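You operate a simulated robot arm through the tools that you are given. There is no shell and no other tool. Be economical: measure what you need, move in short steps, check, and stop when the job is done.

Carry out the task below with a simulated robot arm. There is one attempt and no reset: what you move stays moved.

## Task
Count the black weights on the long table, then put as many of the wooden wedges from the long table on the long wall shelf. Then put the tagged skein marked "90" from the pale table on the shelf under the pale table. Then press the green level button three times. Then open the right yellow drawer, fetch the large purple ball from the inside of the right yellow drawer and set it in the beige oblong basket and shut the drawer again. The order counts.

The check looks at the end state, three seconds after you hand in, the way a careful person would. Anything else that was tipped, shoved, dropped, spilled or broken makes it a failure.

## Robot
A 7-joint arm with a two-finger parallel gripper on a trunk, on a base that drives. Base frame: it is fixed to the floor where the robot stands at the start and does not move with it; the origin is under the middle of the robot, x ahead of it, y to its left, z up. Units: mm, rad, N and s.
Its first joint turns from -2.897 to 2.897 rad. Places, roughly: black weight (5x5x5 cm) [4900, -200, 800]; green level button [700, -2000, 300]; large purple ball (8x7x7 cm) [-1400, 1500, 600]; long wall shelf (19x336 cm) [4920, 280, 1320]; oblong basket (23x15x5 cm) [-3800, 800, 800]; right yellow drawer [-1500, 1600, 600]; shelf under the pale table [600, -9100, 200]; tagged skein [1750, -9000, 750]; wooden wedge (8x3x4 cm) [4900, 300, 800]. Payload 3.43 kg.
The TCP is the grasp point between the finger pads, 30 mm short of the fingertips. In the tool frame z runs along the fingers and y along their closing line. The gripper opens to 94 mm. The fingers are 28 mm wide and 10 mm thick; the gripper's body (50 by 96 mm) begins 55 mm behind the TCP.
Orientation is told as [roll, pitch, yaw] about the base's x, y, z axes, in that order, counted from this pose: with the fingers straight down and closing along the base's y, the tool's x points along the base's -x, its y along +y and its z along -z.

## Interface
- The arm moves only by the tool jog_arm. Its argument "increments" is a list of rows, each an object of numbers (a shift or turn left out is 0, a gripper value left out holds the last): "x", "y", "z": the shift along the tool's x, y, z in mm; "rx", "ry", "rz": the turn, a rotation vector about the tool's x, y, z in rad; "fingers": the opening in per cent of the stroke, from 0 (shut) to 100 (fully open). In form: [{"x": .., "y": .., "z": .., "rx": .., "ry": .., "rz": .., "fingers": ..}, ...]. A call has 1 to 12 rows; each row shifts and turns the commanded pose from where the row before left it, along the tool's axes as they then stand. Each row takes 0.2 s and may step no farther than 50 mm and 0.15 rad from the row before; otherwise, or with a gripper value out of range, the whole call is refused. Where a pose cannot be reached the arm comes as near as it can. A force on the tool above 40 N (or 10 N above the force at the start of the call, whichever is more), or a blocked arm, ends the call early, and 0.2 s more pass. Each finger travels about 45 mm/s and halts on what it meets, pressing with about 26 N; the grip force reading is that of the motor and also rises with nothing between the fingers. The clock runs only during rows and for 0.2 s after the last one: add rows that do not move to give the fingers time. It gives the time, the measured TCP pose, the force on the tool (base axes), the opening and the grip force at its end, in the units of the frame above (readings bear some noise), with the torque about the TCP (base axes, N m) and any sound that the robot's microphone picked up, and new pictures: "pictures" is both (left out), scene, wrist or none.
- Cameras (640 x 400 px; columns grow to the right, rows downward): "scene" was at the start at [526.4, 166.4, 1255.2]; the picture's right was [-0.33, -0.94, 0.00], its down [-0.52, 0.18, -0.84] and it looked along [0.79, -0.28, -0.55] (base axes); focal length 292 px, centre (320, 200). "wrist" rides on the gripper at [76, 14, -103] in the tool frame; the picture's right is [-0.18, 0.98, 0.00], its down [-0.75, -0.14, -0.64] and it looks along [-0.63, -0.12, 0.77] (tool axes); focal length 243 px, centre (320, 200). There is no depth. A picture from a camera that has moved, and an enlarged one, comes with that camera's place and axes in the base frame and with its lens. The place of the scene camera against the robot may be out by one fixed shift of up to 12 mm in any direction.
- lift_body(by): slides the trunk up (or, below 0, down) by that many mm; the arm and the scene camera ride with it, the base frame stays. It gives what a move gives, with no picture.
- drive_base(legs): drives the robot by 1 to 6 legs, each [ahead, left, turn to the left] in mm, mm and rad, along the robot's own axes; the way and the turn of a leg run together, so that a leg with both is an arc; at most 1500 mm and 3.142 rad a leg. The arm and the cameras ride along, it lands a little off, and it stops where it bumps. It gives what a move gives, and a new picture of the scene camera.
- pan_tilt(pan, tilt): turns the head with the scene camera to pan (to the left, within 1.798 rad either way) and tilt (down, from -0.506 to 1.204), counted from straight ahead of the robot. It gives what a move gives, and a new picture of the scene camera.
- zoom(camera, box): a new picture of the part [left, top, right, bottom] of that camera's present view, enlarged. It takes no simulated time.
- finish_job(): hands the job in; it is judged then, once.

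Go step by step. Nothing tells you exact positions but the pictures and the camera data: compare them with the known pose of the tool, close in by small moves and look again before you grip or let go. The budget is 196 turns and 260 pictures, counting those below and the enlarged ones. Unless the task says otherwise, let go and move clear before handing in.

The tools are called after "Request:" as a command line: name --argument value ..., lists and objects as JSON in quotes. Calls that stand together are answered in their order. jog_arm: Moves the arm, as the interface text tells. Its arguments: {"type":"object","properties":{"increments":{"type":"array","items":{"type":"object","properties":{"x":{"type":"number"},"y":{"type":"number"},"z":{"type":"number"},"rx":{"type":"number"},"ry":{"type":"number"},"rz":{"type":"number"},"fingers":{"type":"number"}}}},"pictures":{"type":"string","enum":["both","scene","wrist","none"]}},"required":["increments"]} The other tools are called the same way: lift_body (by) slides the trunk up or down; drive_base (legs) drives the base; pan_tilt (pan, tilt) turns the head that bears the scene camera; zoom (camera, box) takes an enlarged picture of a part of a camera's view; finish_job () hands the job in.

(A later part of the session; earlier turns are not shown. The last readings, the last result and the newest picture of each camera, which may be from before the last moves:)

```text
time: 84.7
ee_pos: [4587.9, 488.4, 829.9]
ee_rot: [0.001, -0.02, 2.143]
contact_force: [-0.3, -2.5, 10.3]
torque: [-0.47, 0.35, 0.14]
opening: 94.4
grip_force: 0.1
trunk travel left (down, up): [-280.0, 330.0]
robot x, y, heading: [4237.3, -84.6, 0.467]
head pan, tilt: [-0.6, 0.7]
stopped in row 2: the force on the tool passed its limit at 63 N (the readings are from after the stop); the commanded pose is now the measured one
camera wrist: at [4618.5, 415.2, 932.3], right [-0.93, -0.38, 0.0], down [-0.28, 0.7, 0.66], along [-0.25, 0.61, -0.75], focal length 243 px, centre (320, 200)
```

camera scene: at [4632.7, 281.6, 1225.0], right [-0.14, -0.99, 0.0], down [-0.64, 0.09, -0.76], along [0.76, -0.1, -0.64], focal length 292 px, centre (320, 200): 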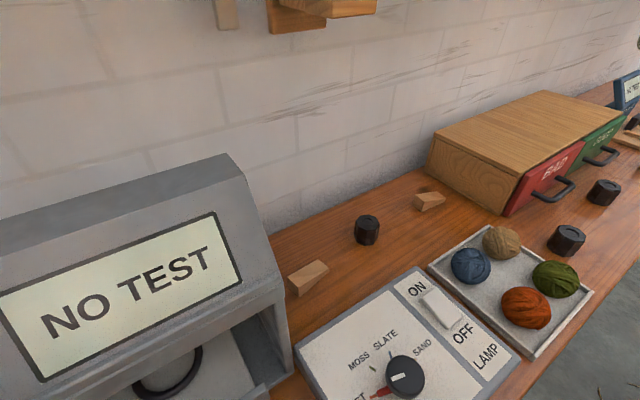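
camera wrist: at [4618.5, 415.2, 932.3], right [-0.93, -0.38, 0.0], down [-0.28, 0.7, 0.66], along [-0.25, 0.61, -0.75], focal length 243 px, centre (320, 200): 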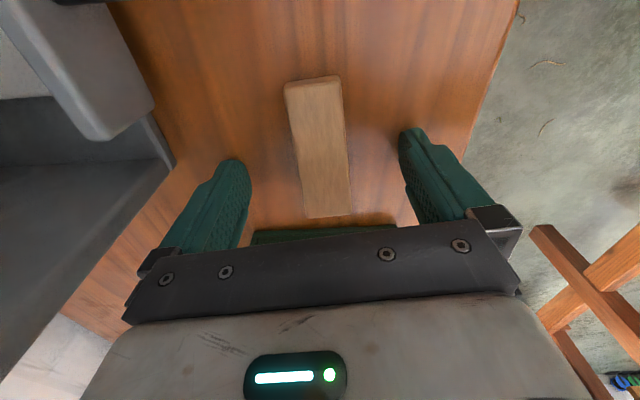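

Fingertips touch the table at TCP z ≈ 830, so the table top is at about 800. I'll rise 4 mm, centre and close.

Request:
jog_arm --increments '[{"z": -4}, {"x": 12}, {"fingers": 0}, {}, {}, {}, {}, {}, {}]' --pictures "wrist"

```text
time: 86.7
ee_pos: [4593.3, 478.6, 833.3]
ee_rot: [0.0, -0.018, 2.143]
contact_force: [-0.2, 0.1, 0.4]
torque: [0.01, 0.0, 0.03]
opening: 27.0
grip_force: 26.2
trunk travel left (down, up): [-280.0, 330.0]
robot x, y, heading: [4242.2, -82.7, 0.472]
head pan, tilt: [-0.6, 0.7]
camera wrist: at [4624.8, 404.8, 935.4], right [-0.93, -0.38, 0.0], down [-0.28, 0.7, 0.66], along [-0.25, 0.61, -0.75], focal length 243 px, centre (320, 200)
```

wrist: 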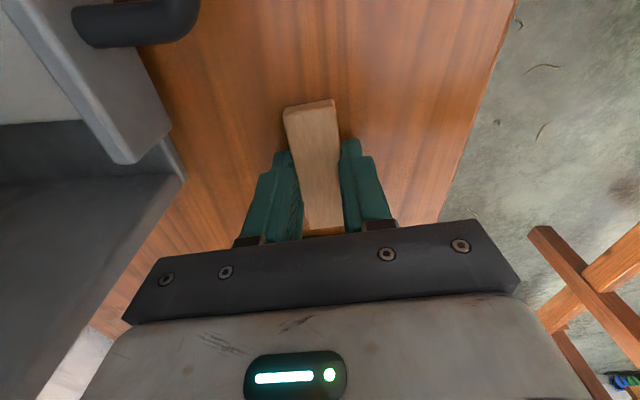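

Wedge A is gripped. I'll lift it, pull back from the shelf's edge, and raise the trunk.

Request:
jog_arm --increments '[{"z": -40}, {"z": -40}, {"z": -40}, {"y": 40, "z": -20}, {"y": 40}]' --pictures "none"

Request:
lift_body --by 310

Request:
jog_arm --increments '[{"z": -40}, {"z": -40}, {"z": -40}]' --pictures "both"

```text
time: 87.9
ee_pos: [4528.2, 432.4, 973.7]
ee_rot: [0.0, -0.019, 2.142]
contact_force: [0.5, -0.7, -1.2]
torque: [0.02, 0.02, 0.01]
opening: 26.7
grip_force: 26.0
trunk travel left (down, up): [-280.0, 330.0]
robot x, y, heading: [4240.8, -83.2, 0.465]
head pan, tilt: [-0.6, 0.7]
```

```text
time: 91.0
ee_pos: [4528.0, 432.9, 1285.2]
ee_rot: [0.0, -0.019, 2.143]
contact_force: [-0.2, 0.4, -0.3]
torque: [0.0, 0.0, 0.0]
opening: 27.1
grip_force: 25.8
trunk travel left (down, up): [-590.0, 20.0]
robot x, y, heading: [4240.3, -80.6, 0.463]
head pan, tilt: [-0.6, 0.7]
```

```text
time: 91.8
ee_pos: [4527.5, 431.8, 1407.0]
ee_rot: [0.001, -0.02, 2.143]
contact_force: [0.7, 0.8, 0.4]
torque: [0.02, 0.04, 0.0]
opening: 26.8
grip_force: 26.0
trunk travel left (down, up): [-590.0, 20.0]
robot x, y, heading: [4243.9, -79.8, 0.464]
head pan, tilt: [-0.6, 0.7]
camera scene: at [4632.9, 281.6, 1534.8], right [-0.14, -0.99, 0.0], down [-0.64, 0.09, -0.76], along [0.76, -0.1, -0.64], focal length 292 px, centre (320, 200)
camera wrist: at [4559.6, 358.4, 1508.6], right [-0.93, -0.38, 0.0], down [-0.28, 0.7, 0.66], along [-0.25, 0.61, -0.75], focal length 243 px, centre (320, 200)
```

scene: 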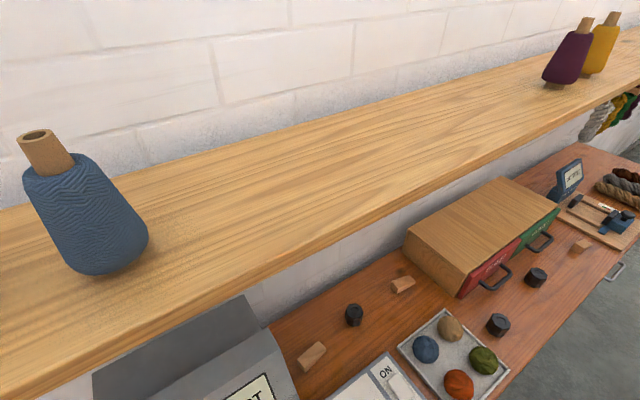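
wrist: 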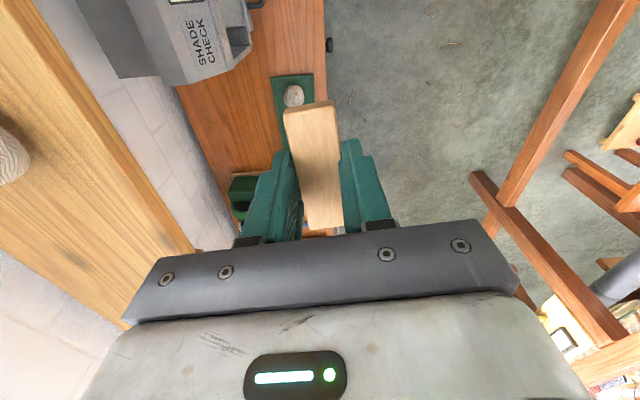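

The shelf between the blue and purple cones is free. The head would be in the arm's way, so I'll strafe the whole base to the right instead.

Request:
drive_base --legs '[[0, -400, 0]]'

Request:
jog_arm --increments '[{"y": -45, "z": -10}, {"y": -45}, {"y": -45}]' --pictures "both"

```text
time: 94.3
ee_pos: [4709.6, 70.4, 1406.4]
ee_rot: [0.001, -0.019, 2.148]
contact_force: [0.5, -0.2, -0.6]
torque: [0.01, -0.01, 0.0]
opening: 27.1
grip_force: 25.7
trunk travel left (down, up): [-590.0, 20.0]
robot x, y, heading: [4426.4, -446.7, 0.467]
head pan, tilt: [-0.6, 0.7]
camera scene: at [4814.2, -80.1, 1534.9], right [-0.13, -0.99, 0.0], down [-0.64, 0.08, -0.76], along [0.76, -0.1, -0.64], focal length 292 px, centre (320, 200)
```

scene: 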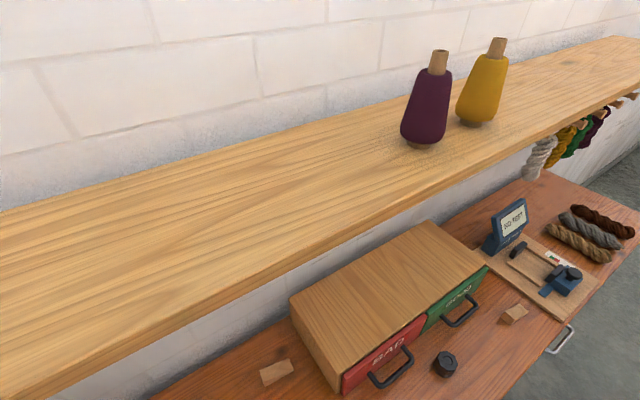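

```text
time: 95.1
ee_pos: [4817.7, 144.6, 1415.6]
ee_rot: [-0.001, -0.02, 2.158]
contact_force: [-0.1, 1.0, -0.7]
torque: [0.01, 0.0, -0.01]
opening: 27.0
grip_force: 26.3
trunk travel left (down, up): [-590.0, 20.0]
robot x, y, heading: [4422.3, -441.5, 0.472]
head pan, tilt: [-0.6, 0.7]
camera scene: at [4813.7, -80.0, 1535.0], right [-0.13, -0.99, 0.0], down [-0.64, 0.08, -0.77], along [0.76, -0.1, -0.64], focal length 292 px, centre (320, 200)
camera wrist: at [4850.2, 71.5, 1518.0], right [-0.92, -0.39, 0.0], down [-0.29, 0.69, 0.66], along [-0.26, 0.6, -0.75], focal length 243 px, centre (320, 200)
```

scene: 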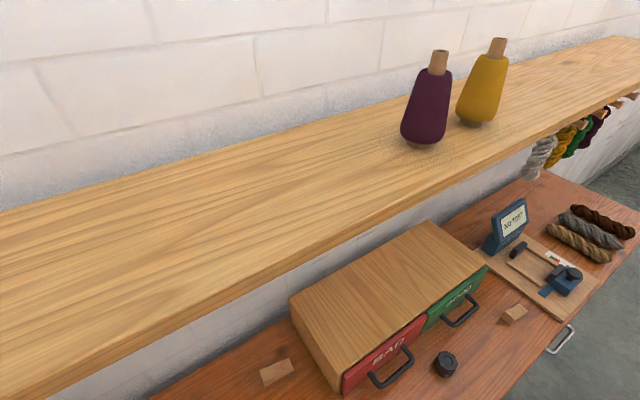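
wrist: 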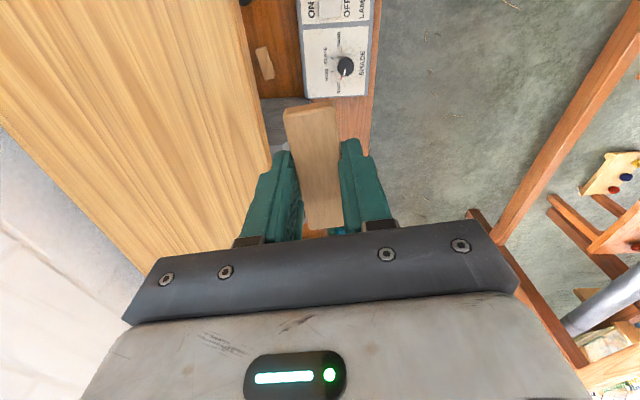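

Request:
jog_arm --increments '[{"y": -45}, {"y": -45}, {"y": -45}]' --pictures "wrist"

Request:
pan_tilt --pan 0.3 --tilt 0.5

```text
time: 95.7
ee_pos: [4781.8, 209.7, 1416.5]
ee_rot: [0.003, -0.016, 2.359]
contact_force: [-0.2, -1.4, -0.7]
torque: [0.01, 0.03, -0.01]
opening: 27.0
grip_force: 25.6
trunk travel left (down, up): [-590.0, 20.0]
robot x, y, heading: [4422.5, -444.4, 0.473]
head pan, tilt: [-0.6, 0.7]
stopped in row 2: the arm was blocked; the commanded pose is now the measured one
camera wrist: at [4827.6, 144.1, 1517.3], right [-0.82, -0.57, 0.01], down [-0.43, 0.63, 0.65], along [-0.37, 0.54, -0.76], focal length 243 px, centre (320, 200)
```

wrist: 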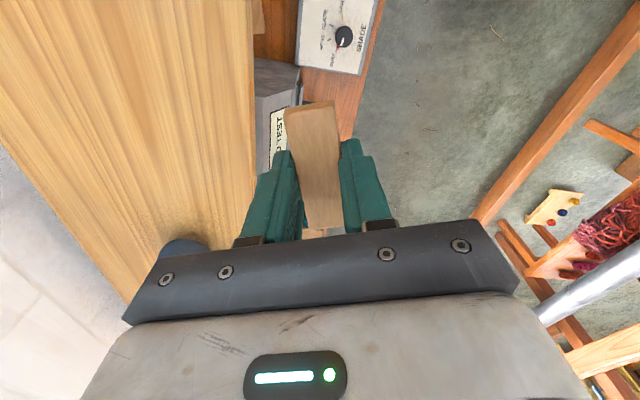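

```text
time: 96.9
ee_pos: [4781.5, 209.0, 1415.2]
ee_rot: [0.001, -0.015, 2.358]
contact_force: [0.4, -0.1, -0.9]
torque: [-0.01, 0.0, 0.02]
opening: 26.7
grip_force: 26.0
trunk travel left (down, up): [-590.0, 20.0]
robot x, y, heading: [4419.1, -442.7, 0.47]
head pan, tilt: [0.3, 0.499]
camera scene: at [4795.4, -5.6, 1552.5], right [0.69, -0.72, 0.0], down [-0.34, -0.33, -0.88], along [0.63, 0.61, -0.48], focal length 292 px, centre (320, 200)
```

scene: 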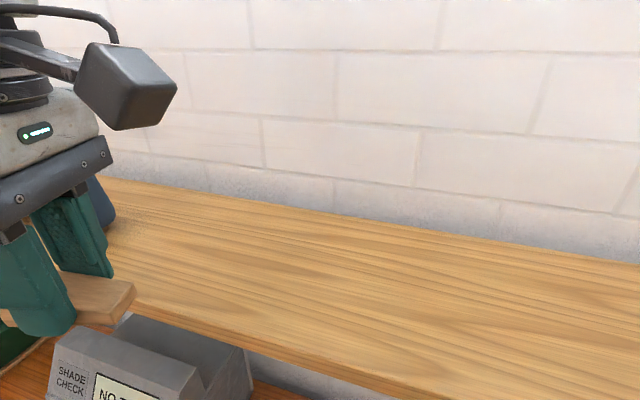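

The arm was blocked and turned aside. I'll look at the arm's configuration.

Request:
pan_tilt --pan 1.2 --tilt 0.2

Request:
pan_tilt --pan 1.75 --tilt 0.0

```text
time: 98.1
ee_pos: [4781.5, 210.5, 1414.8]
ee_rot: [0.002, -0.016, 2.36]
contact_force: [-0.3, 0.8, -0.5]
torque: [0.01, 0.02, 0.0]
opening: 26.7
grip_force: 26.0
trunk travel left (down, up): [-590.0, 20.0]
robot x, y, heading: [4421.3, -446.9, 0.467]
head pan, tilt: [1.201, 0.201]
camera scene: at [4720.9, 24.0, 1580.2], right [1.0, 0.1, 0.0], down [0.02, -0.2, -0.98], along [-0.1, 0.98, -0.2], focal length 292 px, centre (320, 200)
```

scene: 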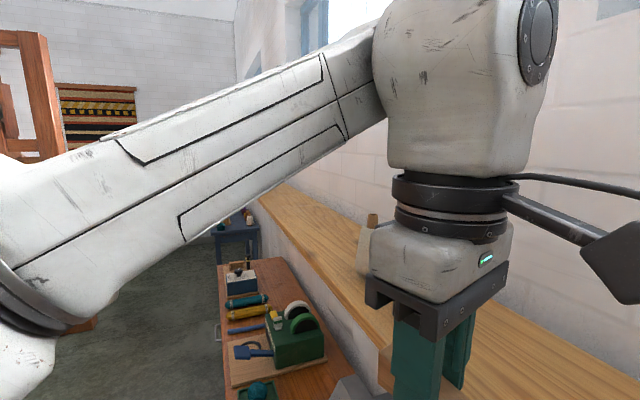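

```text
time: 99.1
ee_pos: [4781.9, 208.4, 1415.9]
ee_rot: [0.0, -0.016, 2.36]
contact_force: [0.4, 0.3, -0.8]
torque: [0.0, -0.05, 0.0]
opening: 26.5
grip_force: 26.4
trunk travel left (down, up): [-590.0, 20.0]
robot x, y, heading: [4426.1, -444.0, 0.468]
head pan, tilt: [1.751, 0.0]
camera scene: at [4675.7, 3.1, 1598.6], right [0.8, 0.6, 0.0], down [0.0, 0.0, -1.0], along [-0.6, 0.8, 0.0], focal length 292 px, centre (320, 200)
```

scene: 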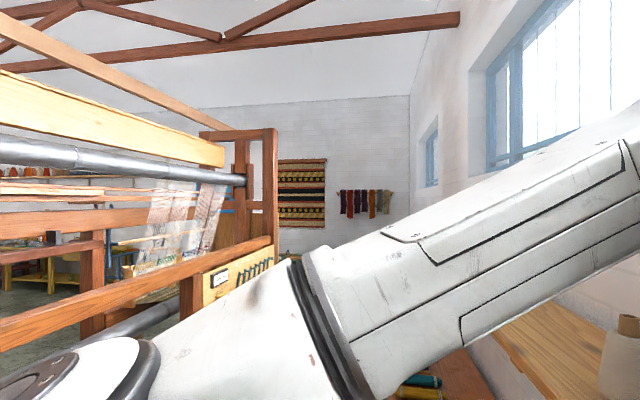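

The wrist seems near a limit with this sideways orientation. I'll turn the tool back to its natural orientation (wedge pointing to the wall) and drive slightly closer.

Request:
jog_arm --increments '[{"rz": 0.15}, {"rz": 0.15}, {"rz": 0.15}, {"rz": 0.15}, {"rz": 0.15}, {"rz": 0.15}, {"rz": 0.15}, {"rz": 0.15}, {"rz": 0.15}, {"rz": 0.15}, {"rz": 0.15}]' --pictures "none"

Request:
pan_tilt --pan 0.9 --tilt 0.4

```text
time: 101.5
ee_pos: [4781.4, 209.5, 1415.1]
ee_rot: [0.017, 0.002, 0.705]
contact_force: [-0.3, 0.2, -0.4]
torque: [0.02, -0.02, 0.01]
opening: 26.6
grip_force: 26.3
trunk travel left (down, up): [-590.0, 20.0]
robot x, y, heading: [4422.7, -443.2, 0.47]
head pan, tilt: [1.751, 0.0]
```

```text
time: 102.6
ee_pos: [4779.6, 209.2, 1414.6]
ee_rot: [0.014, 0.003, 0.71]
contact_force: [0.5, 0.1, 0.4]
torque: [0.03, 0.02, 0.01]
opening: 26.9
grip_force: 26.5
trunk travel left (down, up): [-590.0, 20.0]
robot x, y, heading: [4425.7, -441.2, 0.466]
head pan, tilt: [0.901, 0.4]
camera scene: at [4748.5, 22.0, 1561.7], right [0.98, -0.2, 0.0], down [-0.08, -0.38, -0.92], along [0.18, 0.9, -0.39], focal length 292 px, centre (320, 200)
```

scene: 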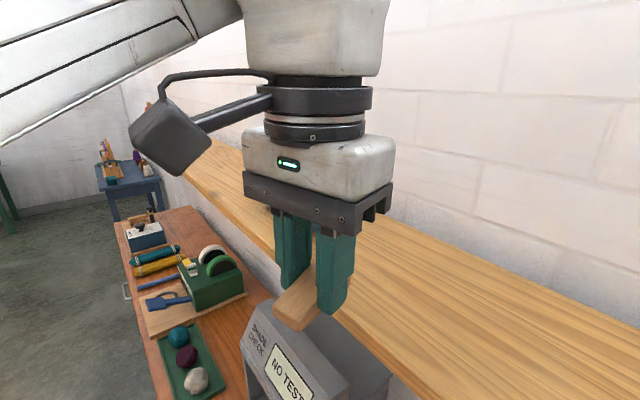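

Request:
jog_arm --increments '[{"x": -39, "y": -9}, {"x": -39, "y": -9}, {"x": -39, "y": -9}, {"x": -35, "y": -8}]' --pictures "scene"

```text
time: 103.2
ee_pos: [4733.9, 257.9, 1412.9]
ee_rot: [0.011, 0.006, 0.916]
contact_force: [0.4, -0.1, -1.7]
torque: [-0.01, 0.0, 0.0]
opening: 26.9
grip_force: 25.8
trunk travel left (down, up): [-590.0, 20.0]
robot x, y, heading: [4425.1, -441.6, 0.465]
head pan, tilt: [0.901, 0.4]
stopped in row 3: the arm was blocked; the commanded pose is now the measured one
camera scene: at [4748.4, 22.0, 1561.7], right [0.98, -0.2, 0.0], down [-0.08, -0.38, -0.92], along [0.18, 0.9, -0.39], focal length 292 px, centre (320, 200)
```

scene: 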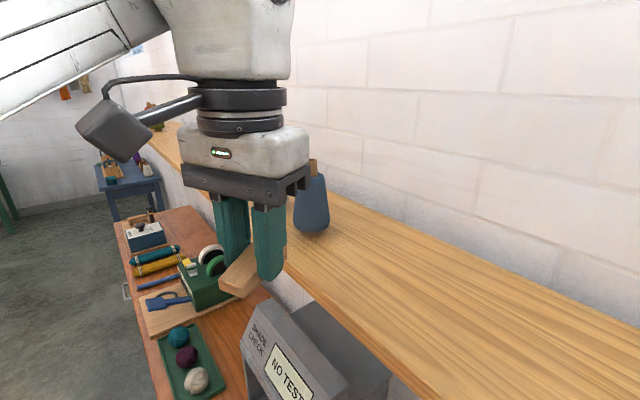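

I need to be closer to the table. I'll look down to measure the gap between base and table edge.

Request:
pan_tilt --pan -0.6 --tilt 1.2

Request:
pan_tilt --pan -1.6 --tilt 1.0

```text
time: 104.8
ee_pos: [4735.5, 258.7, 1412.6]
ee_rot: [0.013, 0.003, 0.915]
contact_force: [-0.8, -0.6, -0.7]
torque: [0.01, 0.0, 0.04]
opening: 26.8
grip_force: 26.2
trunk travel left (down, up): [-590.0, 20.0]
robot x, y, heading: [4424.6, -441.5, 0.465]
head pan, tilt: [-0.6, 1.201]
camera scene: at [4785.2, -76.0, 1498.9], right [-0.13, -0.99, 0.0], down [-0.92, 0.12, -0.36], along [0.36, -0.05, -0.93], focal length 292 px, centre (320, 200)
```

scene: 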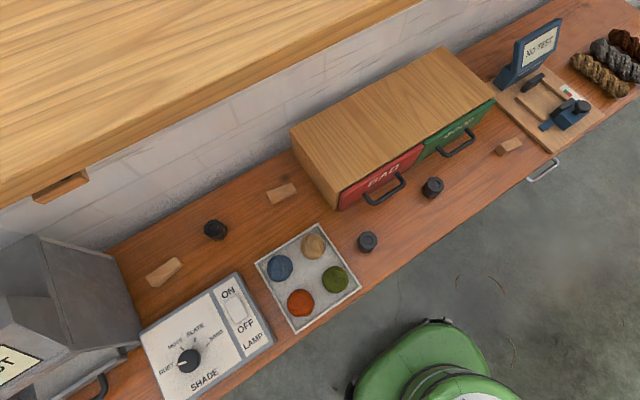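

```text
time: 106.1
ee_pos: [4734.4, 259.1, 1411.9]
ee_rot: [0.012, 0.005, 0.914]
contact_force: [-0.3, -0.3, 0.0]
torque: [-0.03, 0.0, 0.02]
opening: 26.9
grip_force: 25.9
trunk travel left (down, up): [-590.0, 20.0]
robot x, y, heading: [4425.1, -443.1, 0.468]
head pan, tilt: [-1.6, 1.0]
camera scene: at [4759.4, -131.7, 1511.5], right [-0.9, -0.43, 0.0], down [-0.36, 0.76, -0.54], along [0.23, -0.49, -0.84], focal length 292 px, centre (320, 200)
```

scene: 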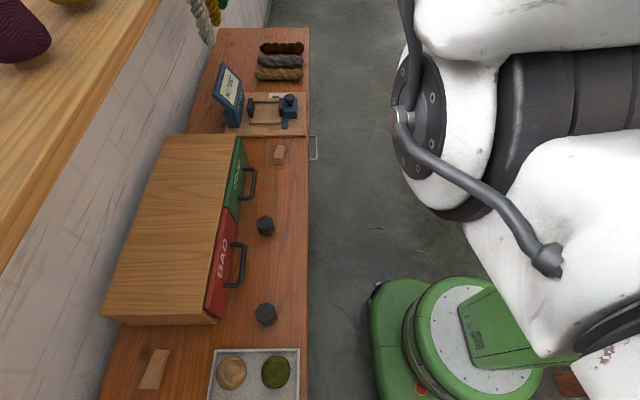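

The gap is about 200 mm. I'll bring the tool to the right, straighten it, then drive 120 mm closer.

Request:
jog_arm --increments '[{"x": 17, "y": -36}, {"x": 17, "y": -36}, {"x": 17, "y": -36}, {"x": 17, "y": -36}, {"rz": 0.15}, {"rz": 0.15}]' --pictures "none"

Request:
drive_base --legs '[[115, 0, 0]]'

Request:
pan_tilt --pan 0.8 --tilt 0.5

```text
time: 107.5
ee_pos: [4808.0, 115.9, 1410.5]
ee_rot: [0.013, 0.008, 0.613]
contact_force: [0.4, 0.3, -0.2]
torque: [0.01, 0.01, 0.04]
opening: 26.4
grip_force: 25.4
trunk travel left (down, up): [-590.0, 20.0]
robot x, y, heading: [4423.3, -442.9, 0.467]
head pan, tilt: [-1.6, 1.0]
```

```text
time: 108.8
ee_pos: [4914.4, 170.3, 1410.2]
ee_rot: [0.012, 0.008, 0.612]
contact_force: [-0.3, 0.0, 0.5]
torque: [0.02, -0.01, 0.02]
opening: 26.8
grip_force: 25.9
trunk travel left (down, up): [-590.0, 20.0]
robot x, y, heading: [4531.0, -387.6, 0.47]
head pan, tilt: [-1.6, 1.0]
camera scene: at [4865.1, -78.9, 1511.4], right [-0.91, -0.42, 0.0], down [-0.36, 0.76, -0.54], along [0.23, -0.49, -0.84], focal length 292 px, centre (320, 200)
```

scene: 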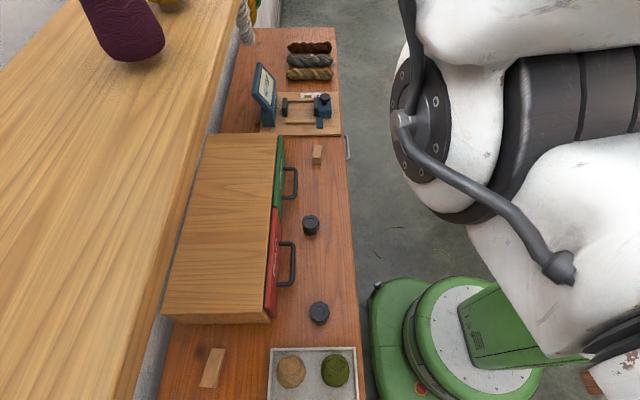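

```text
time: 111.0
ee_pos: [4914.9, 170.0, 1410.2]
ee_rot: [0.012, 0.009, 0.613]
contact_force: [-0.2, 0.1, 0.8]
torque: [-0.01, -0.02, -0.01]
opening: 26.8
grip_force: 25.8
trunk travel left (down, up): [-590.0, 20.0]
robot x, y, heading: [4527.7, -392.1, 0.464]
head pan, tilt: [0.799, 0.499]
camera scene: at [4862.8, 71.0, 1552.5], right [0.95, -0.3, 0.0], down [-0.14, -0.46, -0.88], along [0.26, 0.84, -0.48], focal length 292 px, centre (320, 200)
```

scene: 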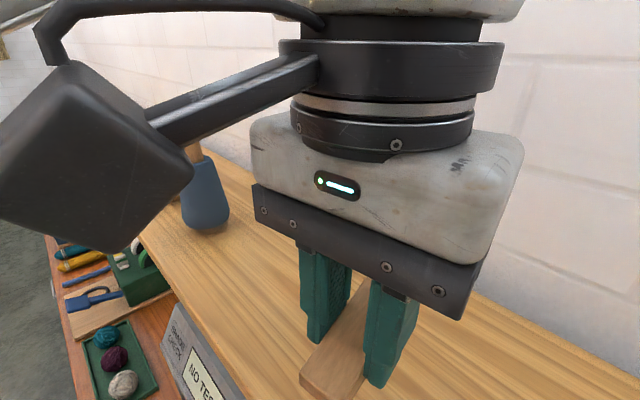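

Request:
jog_arm --increments '[{"x": -30, "y": -4}, {"x": -30, "y": -4}]' --pictures "scene"

```text
time: 111.8
ee_pos: [4916.6, 210.5, 1410.5]
ee_rot: [0.014, 0.005, 0.726]
contact_force: [0.1, 0.4, -0.5]
torque: [0.01, 0.03, -0.02]
opening: 27.1
grip_force: 26.1
trunk travel left (down, up): [-590.0, 20.0]
robot x, y, heading: [4527.7, -387.4, 0.467]
head pan, tilt: [0.799, 0.499]
stopped in row 2: the arm was blocked; the commanded pose is now the measured one
camera scene: at [4862.3, 71.2, 1552.5], right [0.95, -0.3, 0.0], down [-0.14, -0.46, -0.88], along [0.26, 0.84, -0.48], focal length 292 px, centre (320, 200)
```

scene: 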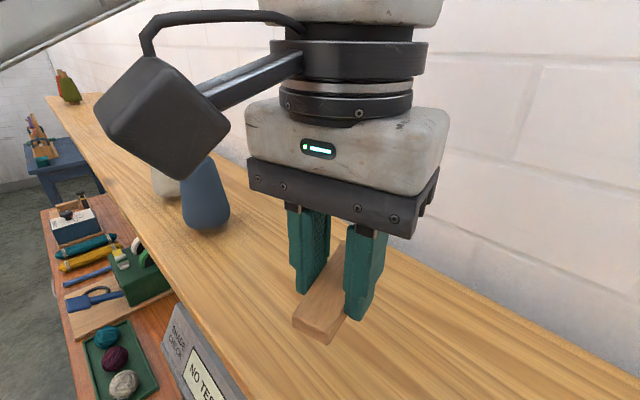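

The arm seems limited in reach at this height. I'll raise the trunk the last 20 mm and lower the arm relative to it, then push further.

Request:
lift_body --by 20

Request:
jog_arm --increments '[{"z": 20}, {"z": 20}, {"z": 5}, {"x": -15, "y": -4}, {"x": -15, "y": -4}]' --pictures "scene"

```text
time: 112.4
ee_pos: [4917.0, 210.1, 1430.0]
ee_rot: [0.013, 0.005, 0.725]
contact_force: [0.3, -0.4, 0.7]
torque: [-0.04, 0.0, 0.01]
opening: 26.7
grip_force: 26.1
trunk travel left (down, up): [-610.0, 0.0]
robot x, y, heading: [4526.5, -388.4, 0.468]
head pan, tilt: [0.799, 0.499]
```

```text
time: 113.8
ee_pos: [4909.0, 231.7, 1384.1]
ee_rot: [0.01, 0.005, 0.8]
contact_force: [-0.4, 0.2, -0.1]
torque: [-0.01, -0.02, 0.03]
opening: 26.7
grip_force: 25.7
trunk travel left (down, up): [-610.0, 0.0]
robot x, y, heading: [4525.8, -391.1, 0.47]
head pan, tilt: [0.799, 0.499]
stopped in row 5: the arm was blocked; the commanded pose is now the measured one
camera scene: at [4862.1, 71.3, 1572.5], right [0.95, -0.3, 0.0], down [-0.14, -0.46, -0.88], along [0.26, 0.84, -0.48], focal length 292 px, centre (320, 200)
```

scene: 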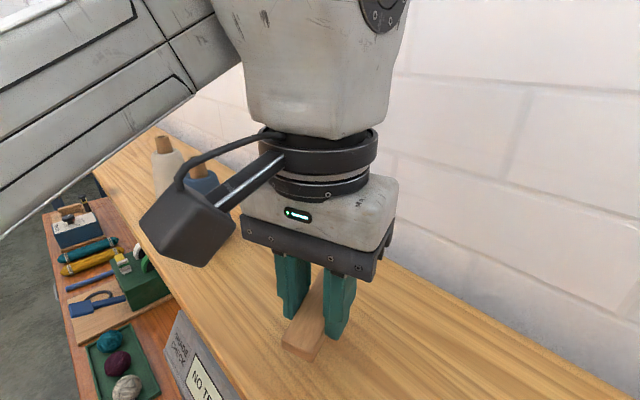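

The wedge appears already well inside the shelf's front edge. I'll verify with the wrist camera.

Request:
jog_arm --increments '[{"z": 3}]' --pictures "wrist"

Request:
zoom --camera "scene" --box '[180, 250, 420, 400]'

```text
time: 114.2
ee_pos: [4910.4, 232.4, 1381.9]
ee_rot: [0.01, 0.004, 0.799]
contact_force: [1.0, 0.1, 0.4]
torque: [0.01, -0.01, -0.03]
opening: 26.7
grip_force: 25.9
trunk travel left (down, up): [-610.0, 0.0]
robot x, y, heading: [4529.5, -393.3, 0.468]
head pan, tilt: [0.799, 0.499]
camera wrist: at [4849.2, 187.4, 1485.4], right [-0.58, 0.82, 0.01], down [0.63, 0.44, 0.64], along [0.52, 0.37, -0.77], focal length 243 px, centre (320, 200)
```

wrist: 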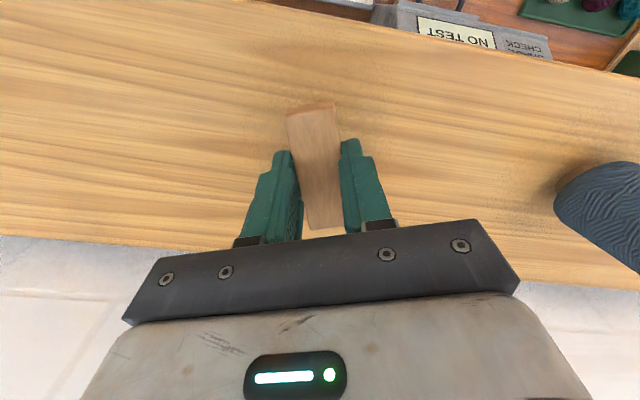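

```text
2.67 times, centred on (300, 325) of scene
camera zoom: at [4862.2, 71.3, 1572.5], right [0.95, -0.3, 0.0], down [-0.14, -0.46, -0.88], along [0.26, 0.84, -0.48], focal length 780 px, centre (373, -133)
```

zoom: 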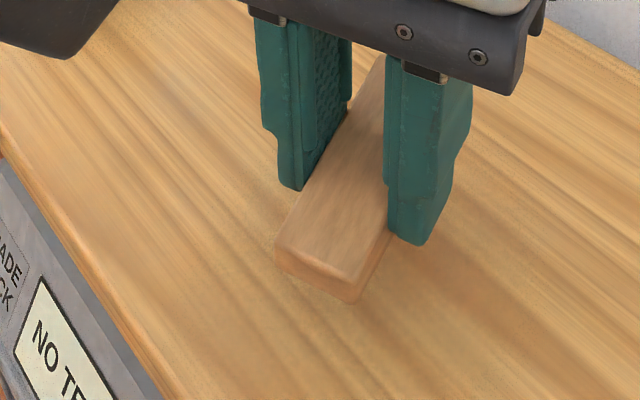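

The wedge hangs nicely over the middle of the shelf. I'll lower until contact.

Request:
jog_arm --increments '[{"z": 4}, {"z": 4}, {"z": 4}, {"z": 4}, {"z": 4}, {"z": 4}]' --pictures "none"

```text
time: 115.6
ee_pos: [4910.8, 232.6, 1357.4]
ee_rot: [0.011, 0.005, 0.796]
contact_force: [-0.5, -0.1, -0.5]
torque: [0.01, 0.0, -0.03]
opening: 26.9
grip_force: 26.2
trunk travel left (down, up): [-610.0, 0.0]
robot x, y, heading: [4529.4, -391.6, 0.47]
head pan, tilt: [0.799, 0.499]
```

Request:
jog_arm --increments '[{"z": 3}, {"z": 3}, {"z": 3}, {"z": 3}, {"z": 3}]' --pictures "scene"

```text
time: 116.7
ee_pos: [4910.0, 232.0, 1350.1]
ee_rot: [0.014, -0.002, 0.796]
contact_force: [-0.7, -2.1, 13.3]
torque: [-0.42, 0.16, -0.03]
opening: 26.8
grip_force: 26.1
trunk travel left (down, up): [-610.0, 0.0]
robot x, y, heading: [4531.2, -389.5, 0.465]
head pan, tilt: [0.799, 0.499]
stopped in row 5: the force on the tool passed its limit at 46 N (the readings are from after the stop); the commanded pose is now the measured one
camera scene: at [4861.8, 70.6, 1572.6], right [0.95, -0.3, 0.0], down [-0.14, -0.46, -0.88], along [0.26, 0.84, -0.48], focal length 292 px, centre (320, 200)
```

scene: 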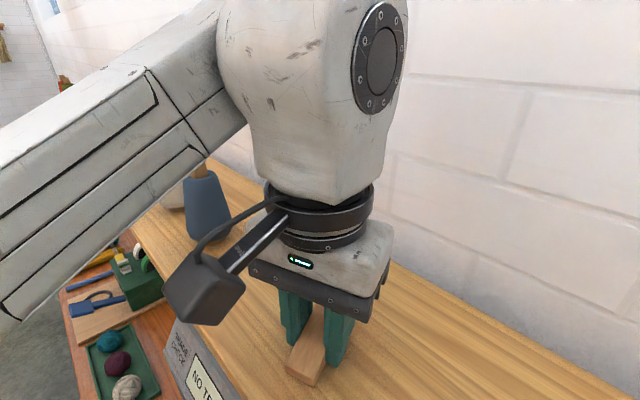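

Contact: the shelf top is at about 1320. I'll release and rise.

Request:
jog_arm --increments '[{"z": -1, "fingers": 40}, {"fingers": 60}, {}, {"z": -20}, {"z": -30}, {"z": -30}]' --pictures "scene"

```text
time: 118.0
ee_pos: [4907.4, 231.9, 1428.5]
ee_rot: [0.01, 0.0, 0.804]
contact_force: [-0.1, 0.9, 0.5]
torque: [-0.03, 0.03, -0.02]
opening: 56.4
grip_force: 0.1
trunk travel left (down, up): [-610.0, 0.0]
robot x, y, heading: [4527.8, -390.1, 0.466]
head pan, tilt: [0.799, 0.499]
camera scene: at [4862.3, 71.2, 1572.5], right [0.95, -0.3, 0.0], down [-0.14, -0.46, -0.88], along [0.26, 0.84, -0.48], focal length 292 px, centre (320, 200)
```

scene: 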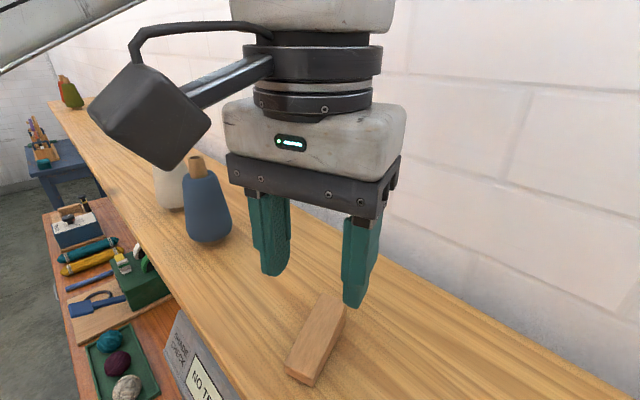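

Wedge 1 is on the shelf. Next I'll back off and strafe right to the wedge by the skein gauge.

Request:
jog_arm --increments '[{"x": 38, "y": 13, "fingers": 100}, {"x": 38, "y": 13}]' --pictures "none"

Request:
drive_base --legs '[[-115, 0, 0], [0, -830, 0]]'

Request:
lift_body --by -330

Request:
jog_arm --increments '[{"rz": 0.1}]' --pictures "wrist"

```text
time: 118.7
ee_pos: [4837.2, 193.4, 1430.5]
ee_rot: [0.011, -0.002, 0.794]
contact_force: [0.3, 0.7, 0.4]
torque: [0.03, 0.0, 0.02]
opening: 94.2
grip_force: 0.1
trunk travel left (down, up): [-610.0, 0.0]
robot x, y, heading: [4527.3, -388.7, 0.468]
head pan, tilt: [0.799, 0.499]
```

```text
time: 123.8
ee_pos: [5111.8, -597.9, 1429.1]
ee_rot: [0.01, -0.003, 0.782]
contact_force: [-0.1, -1.0, -0.8]
torque: [-0.01, 0.01, 0.01]
opening: 94.2
grip_force: 0.0
trunk travel left (down, up): [-610.0, 0.0]
robot x, y, heading: [4796.1, -1178.6, 0.455]
head pan, tilt: [0.799, 0.499]
camera scene: at [5134.2, -721.5, 1572.6], right [0.95, -0.31, 0.0], down [-0.15, -0.45, -0.88], along [0.27, 0.83, -0.48], focal length 292 px, centre (320, 200)
```

scene: 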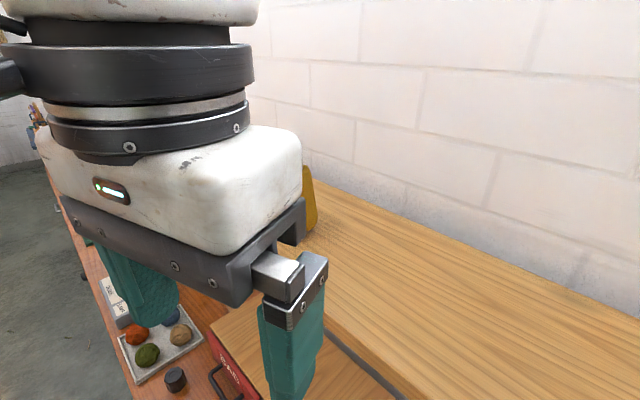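

```text
time: 127.1
ee_pos: [5112.8, -597.8, 1099.5]
ee_rot: [0.01, -0.002, 0.781]
contact_force: [0.5, 0.2, 0.1]
torque: [0.0, 0.0, -0.02]
opening: 94.1
grip_force: 0.1
trunk travel left (down, up): [-280.0, 330.0]
robot x, y, heading: [4793.6, -1175.9, 0.452]
head pan, tilt: [0.799, 0.499]
```

```text
time: 127.5
ee_pos: [5111.6, -597.1, 1100.6]
ee_rot: [0.012, 0.002, 0.685]
contact_force: [-0.2, 0.0, 0.1]
torque: [0.03, 0.03, -0.01]
opening: 94.1
grip_force: 0.0
trunk travel left (down, up): [-280.0, 330.0]
robot x, y, heading: [4796.2, -1177.9, 0.454]
head pan, tilt: [0.799, 0.499]
camera wrist: at [5045.5, -636.2, 1203.4], right [-0.48, 0.88, 0.01], down [0.68, 0.36, 0.64], along [0.56, 0.31, -0.77], focal length 243 px, centre (320, 200)
```

wrist: 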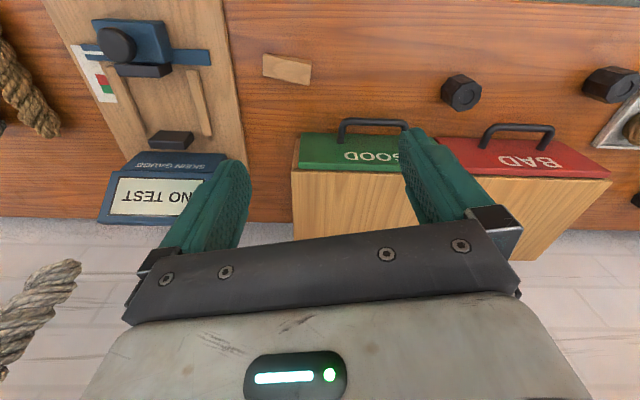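

Request:
jog_arm --increments '[{"x": 8, "y": -48}, {"rz": -0.14}, {"rz": -0.14}, {"rz": -0.14}, {"rz": -0.14}, {"rz": -0.14}, {"rz": -0.14}, {"rz": -0.14}, {"rz": -0.14}, {"rz": -0.14}]' --pictures "none"

Request:
jog_arm --increments '[{"z": 40}, {"z": 40}, {"z": 40}, {"z": 40}]' --pictures "wrist"

```text
time: 128.5
ee_pos: [5134.3, -638.8, 1098.3]
ee_rot: [0.009, -0.001, 1.068]
contact_force: [-4.5, 6.4, -0.8]
torque: [-0.69, -0.61, -0.71]
opening: 94.3
grip_force: 0.1
trunk travel left (down, up): [-280.0, 330.0]
robot x, y, heading: [4792.9, -1181.0, 0.455]
head pan, tilt: [0.799, 0.499]
stopped in row 4: the force on the tool passed its limit at 63 N (the readings are from after the stop); the commanded pose is now the measured one
```

```text
time: 129.5
ee_pos: [5132.2, -638.0, 938.4]
ee_rot: [0.008, -0.002, 1.067]
contact_force: [-0.2, -0.8, 0.6]
torque: [-0.01, -0.01, 0.02]
opening: 94.2
grip_force: 0.1
trunk travel left (down, up): [-280.0, 330.0]
robot x, y, heading: [4794.3, -1175.5, 0.455]
head pan, tilt: [0.799, 0.499]
camera wrist: at [5085.3, -699.7, 1041.5], right [-0.77, 0.64, 0.01], down [0.49, 0.59, 0.64], along [0.4, 0.5, -0.77], focal length 243 px, centre (320, 200)
```

wrist: 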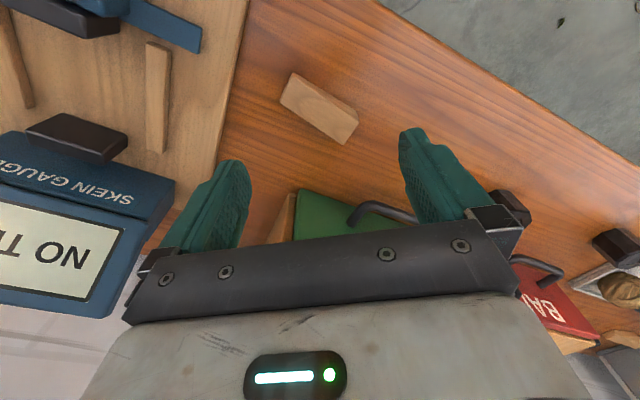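

Request:
jog_arm --increments '[{"rz": -0.14}, {"rz": -0.14}, {"rz": -0.14}, {"rz": -0.14}, {"rz": -0.14}, {"rz": -0.14}, {"z": 40}, {"z": 30}]' --pictures "wrist"

```text
time: 131.3
ee_pos: [5133.0, -638.2, 868.0]
ee_rot: [0.004, -0.007, 1.908]
contact_force: [0.7, 0.1, 0.5]
torque: [-0.03, 0.02, 0.01]
opening: 94.1
grip_force: 0.1
trunk travel left (down, up): [-280.0, 330.0]
robot x, y, heading: [4789.8, -1174.9, 0.453]
head pan, tilt: [0.799, 0.499]
camera wrist: at [5146.0, -715.5, 970.9], right [-0.99, -0.15, 0.0], down [-0.11, 0.75, 0.65], along [-0.1, 0.64, -0.76], focal length 243 px, centre (320, 200)
```

wrist: 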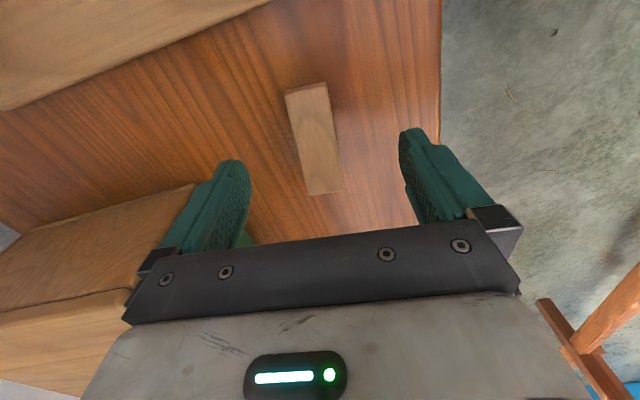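

Request:
jog_arm --increments '[{"z": 20}, {"z": 13}, {"fingers": 0}, {}, {}, {}, {}, {}, {}, {}]' --pictures "wrist"

```text
time: 133.5
ee_pos: [5131.3, -637.5, 835.0]
ee_rot: [0.003, -0.006, 1.906]
contact_force: [0.5, 0.4, 1.0]
torque: [0.0, 0.03, -0.01]
opening: 26.7
grip_force: 26.2
trunk travel left (down, up): [-280.0, 330.0]
robot x, y, heading: [4795.3, -1176.8, 0.452]
head pan, tilt: [0.799, 0.499]
camera wrist: at [5145.5, -714.6, 938.2], right [-0.99, -0.15, 0.0], down [-0.11, 0.75, 0.65], along [-0.1, 0.64, -0.76], focal length 243 px, centre (320, 200)
```

wrist: 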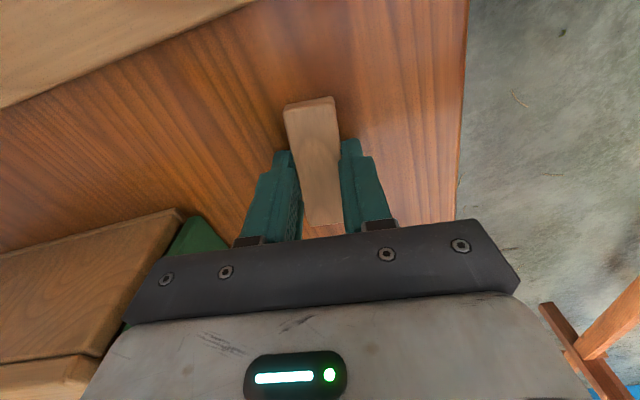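

Wedge 2 gripped. Lift, turn back to natural orientation, then raise.

Request:
jog_arm --increments '[{"z": -40}, {"z": -40}, {"z": -40}, {"rz": 0.15}, {"rz": 0.15}, {"rz": 0.15}, {"rz": 0.15}, {"rz": 0.15}, {"rz": 0.15}, {"rz": 0.15}, {"rz": 0.15}]' --pictures "none"

Request:
lift_body --by 330

Request:
jog_arm --increments '[{"z": -40}, {"z": -40}, {"z": -40}]' --pictures "scene"

```text
time: 135.9
ee_pos: [5133.5, -637.3, 955.5]
ee_rot: [0.008, -0.001, 0.703]
contact_force: [0.1, 0.3, -0.2]
torque: [0.0, -0.03, 0.0]
opening: 26.7
grip_force: 25.6
trunk travel left (down, up): [-280.0, 330.0]
robot x, y, heading: [4794.1, -1181.7, 0.454]
head pan, tilt: [0.799, 0.499]
```

```text
time: 139.2
ee_pos: [5133.5, -637.7, 1284.7]
ee_rot: [0.009, 0.001, 0.707]
contact_force: [0.1, 0.2, -1.1]
torque: [0.01, 0.02, -0.01]
opening: 26.8
grip_force: 26.0
trunk travel left (down, up): [-610.0, 0.0]
robot x, y, heading: [4793.0, -1180.4, 0.451]
head pan, tilt: [0.799, 0.499]
```

```text
time: 139.9
ee_pos: [5133.3, -636.5, 1406.3]
ee_rot: [0.01, -0.001, 0.706]
contact_force: [0.6, -0.2, -0.4]
torque: [0.01, 0.01, 0.01]
opening: 27.0
grip_force: 25.6
trunk travel left (down, up): [-610.0, 0.0]
robot x, y, heading: [4792.6, -1176.6, 0.45]
head pan, tilt: [0.799, 0.499]
camera scene: at [5134.3, -721.7, 1572.5], right [0.95, -0.31, 0.0], down [-0.15, -0.45, -0.88], along [0.27, 0.83, -0.48], focal length 292 px, centre (320, 200)
```

scene: 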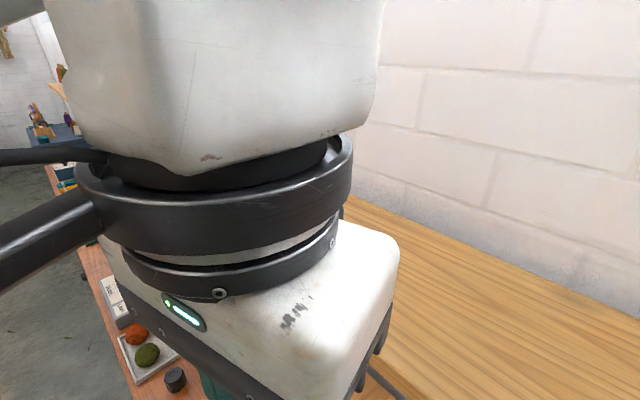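

Request:
drive_base --legs '[[0, -130, 0.02], [115, 0, 0]]'

Request:
jog_arm --increments '[{"x": -35, "y": -8}, {"x": -29, "y": -7}]' --pictures "both"

```text
time: 142.1
ee_pos: [5281.7, -694.5, 1405.6]
ee_rot: [0.009, 0.001, 0.73]
contact_force: [0.7, -0.5, -0.1]
torque: [0.0, -0.02, -0.02]
opening: 27.1
grip_force: 26.4
trunk travel left (down, up): [-610.0, 0.0]
robot x, y, heading: [4954.9, -1243.6, 0.474]
head pan, tilt: [0.799, 0.499]
camera scene: at [5284.4, -778.4, 1572.5], right [0.96, -0.29, 0.0], down [-0.14, -0.46, -0.88], along [0.25, 0.84, -0.48], focal length 292 px, centre (320, 200)
```

scene: 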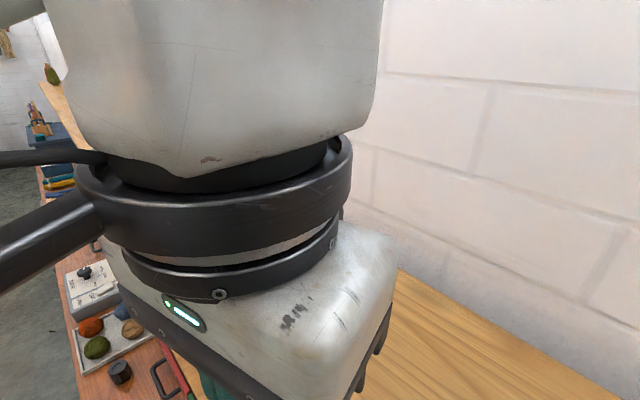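

```text
time: 142.7
ee_pos: [5338.6, -662.6, 1405.4]
ee_rot: [0.009, 0.0, 0.732]
contact_force: [0.8, -0.6, 0.0]
torque: [-0.01, 0.04, 0.0]
opening: 26.8
grip_force: 26.2
trunk travel left (down, up): [-610.0, 0.0]
robot x, y, heading: [4955.6, -1242.6, 0.481]
head pan, tilt: [0.799, 0.499]
camera scene: at [5284.4, -778.2, 1572.5], right [0.96, -0.29, 0.0], down [-0.14, -0.46, -0.88], along [0.25, 0.84, -0.48], focal length 292 px, centre (320, 200)
camera wrist: at [5274.3, -703.4, 1508.8], right [-0.52, 0.85, 0.01], down [0.66, 0.4, 0.64], along [0.54, 0.34, -0.77], focal length 243 px, centre (320, 200)
```

scene: 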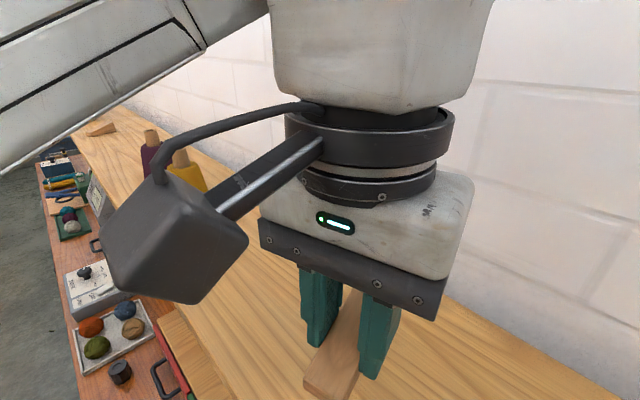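
wrist: 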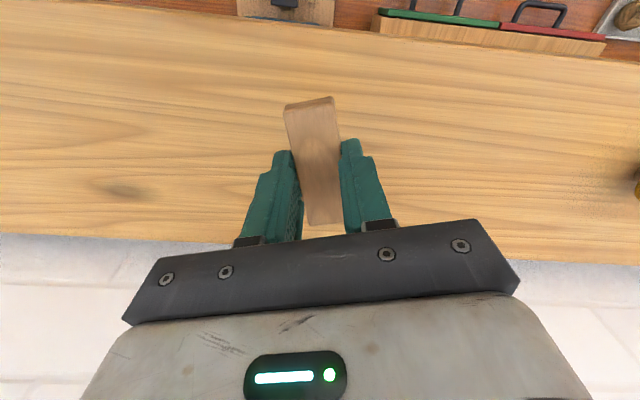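

Request:
jog_arm --increments '[{"z": 20}, {"z": 20}, {"z": 4}, {"z": 3}, {"z": 3}, {"z": 3}, {"z": 3}]' --pictures "scene"

```text
time: 144.2
ee_pos: [5337.7, -663.6, 1349.4]
ee_rot: [0.008, -0.001, 0.732]
contact_force: [0.8, 3.1, 22.9]
torque: [0.01, -0.09, 0.03]
opening: 27.3
grip_force: 25.6
trunk travel left (down, up): [-610.0, 0.0]
robot x, y, heading: [4951.9, -1242.4, 0.474]
head pan, tilt: [0.799, 0.499]
camera scene: at [5284.0, -778.9, 1573.1], right [0.96, -0.29, 0.0], down [-0.14, -0.46, -0.88], along [0.25, 0.84, -0.48], focal length 292 px, centre (320, 200)
```

scene: 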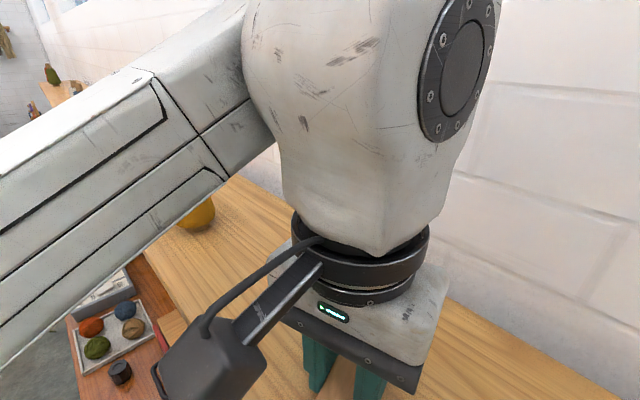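

Request:
jog_arm --increments '[{"z": -1, "fingers": 40}, {"fingers": 60}, {}, {"z": -20}, {"z": -30}, {"z": -30}, {"x": 38, "y": 11}, {"x": 38, "y": 11, "fingers": 100}]' --pictures "scene"

Request:
drive_base --legs '[[-110, 0, 0], [0, 940, 0]]'

```text
time: 146.1
ee_pos: [5268.5, -698.9, 1431.5]
ee_rot: [0.011, 0.001, 0.73]
contact_force: [-0.7, 0.2, 0.0]
torque: [0.01, 0.0, -0.05]
opening: 90.9
grip_force: 0.1
trunk travel left (down, up): [-610.0, 0.0]
robot x, y, heading: [4955.5, -1242.6, 0.48]
head pan, tilt: [0.799, 0.499]
camera scene: at [5284.3, -778.6, 1572.6], right [0.96, -0.29, 0.0], down [-0.14, -0.46, -0.88], along [0.25, 0.84, -0.48], focal length 292 px, centre (320, 200)
```

scene: 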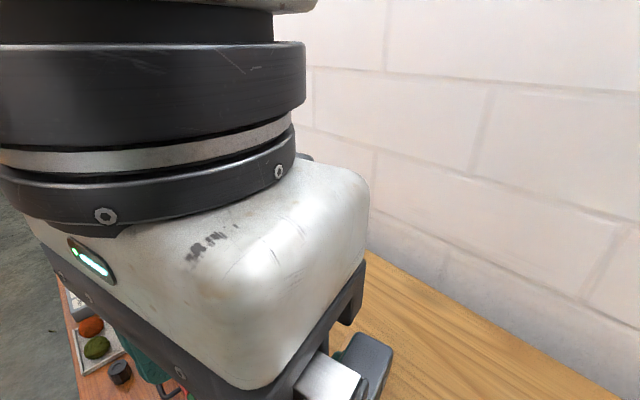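

```text
time: 151.7
ee_pos: [4740.6, 81.4, 1430.8]
ee_rot: [0.008, 0.002, 0.728]
contact_force: [0.2, -0.6, -0.8]
torque: [-0.05, 0.0, -0.01]
opening: 94.2
grip_force: 0.0
trunk travel left (down, up): [-610.0, 0.0]
robot x, y, heading: [4423.9, -466.0, 0.476]
head pan, tilt: [0.799, 0.499]
camera scene: at [4756.7, 0.1, 1572.6], right [0.96, -0.29, 0.0], down [-0.14, -0.46, -0.88], along [0.26, 0.84, -0.48], focal length 292 px, centre (320, 200)
```

scene: 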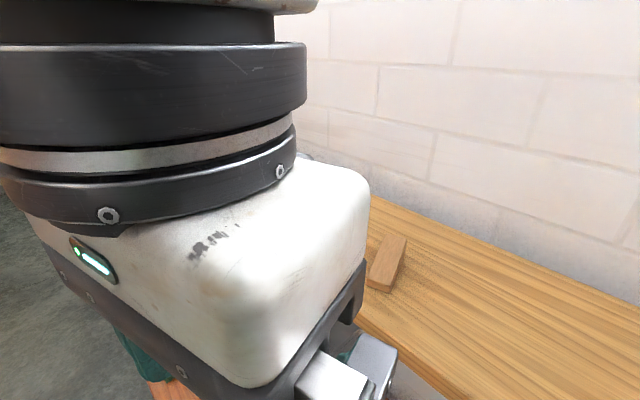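

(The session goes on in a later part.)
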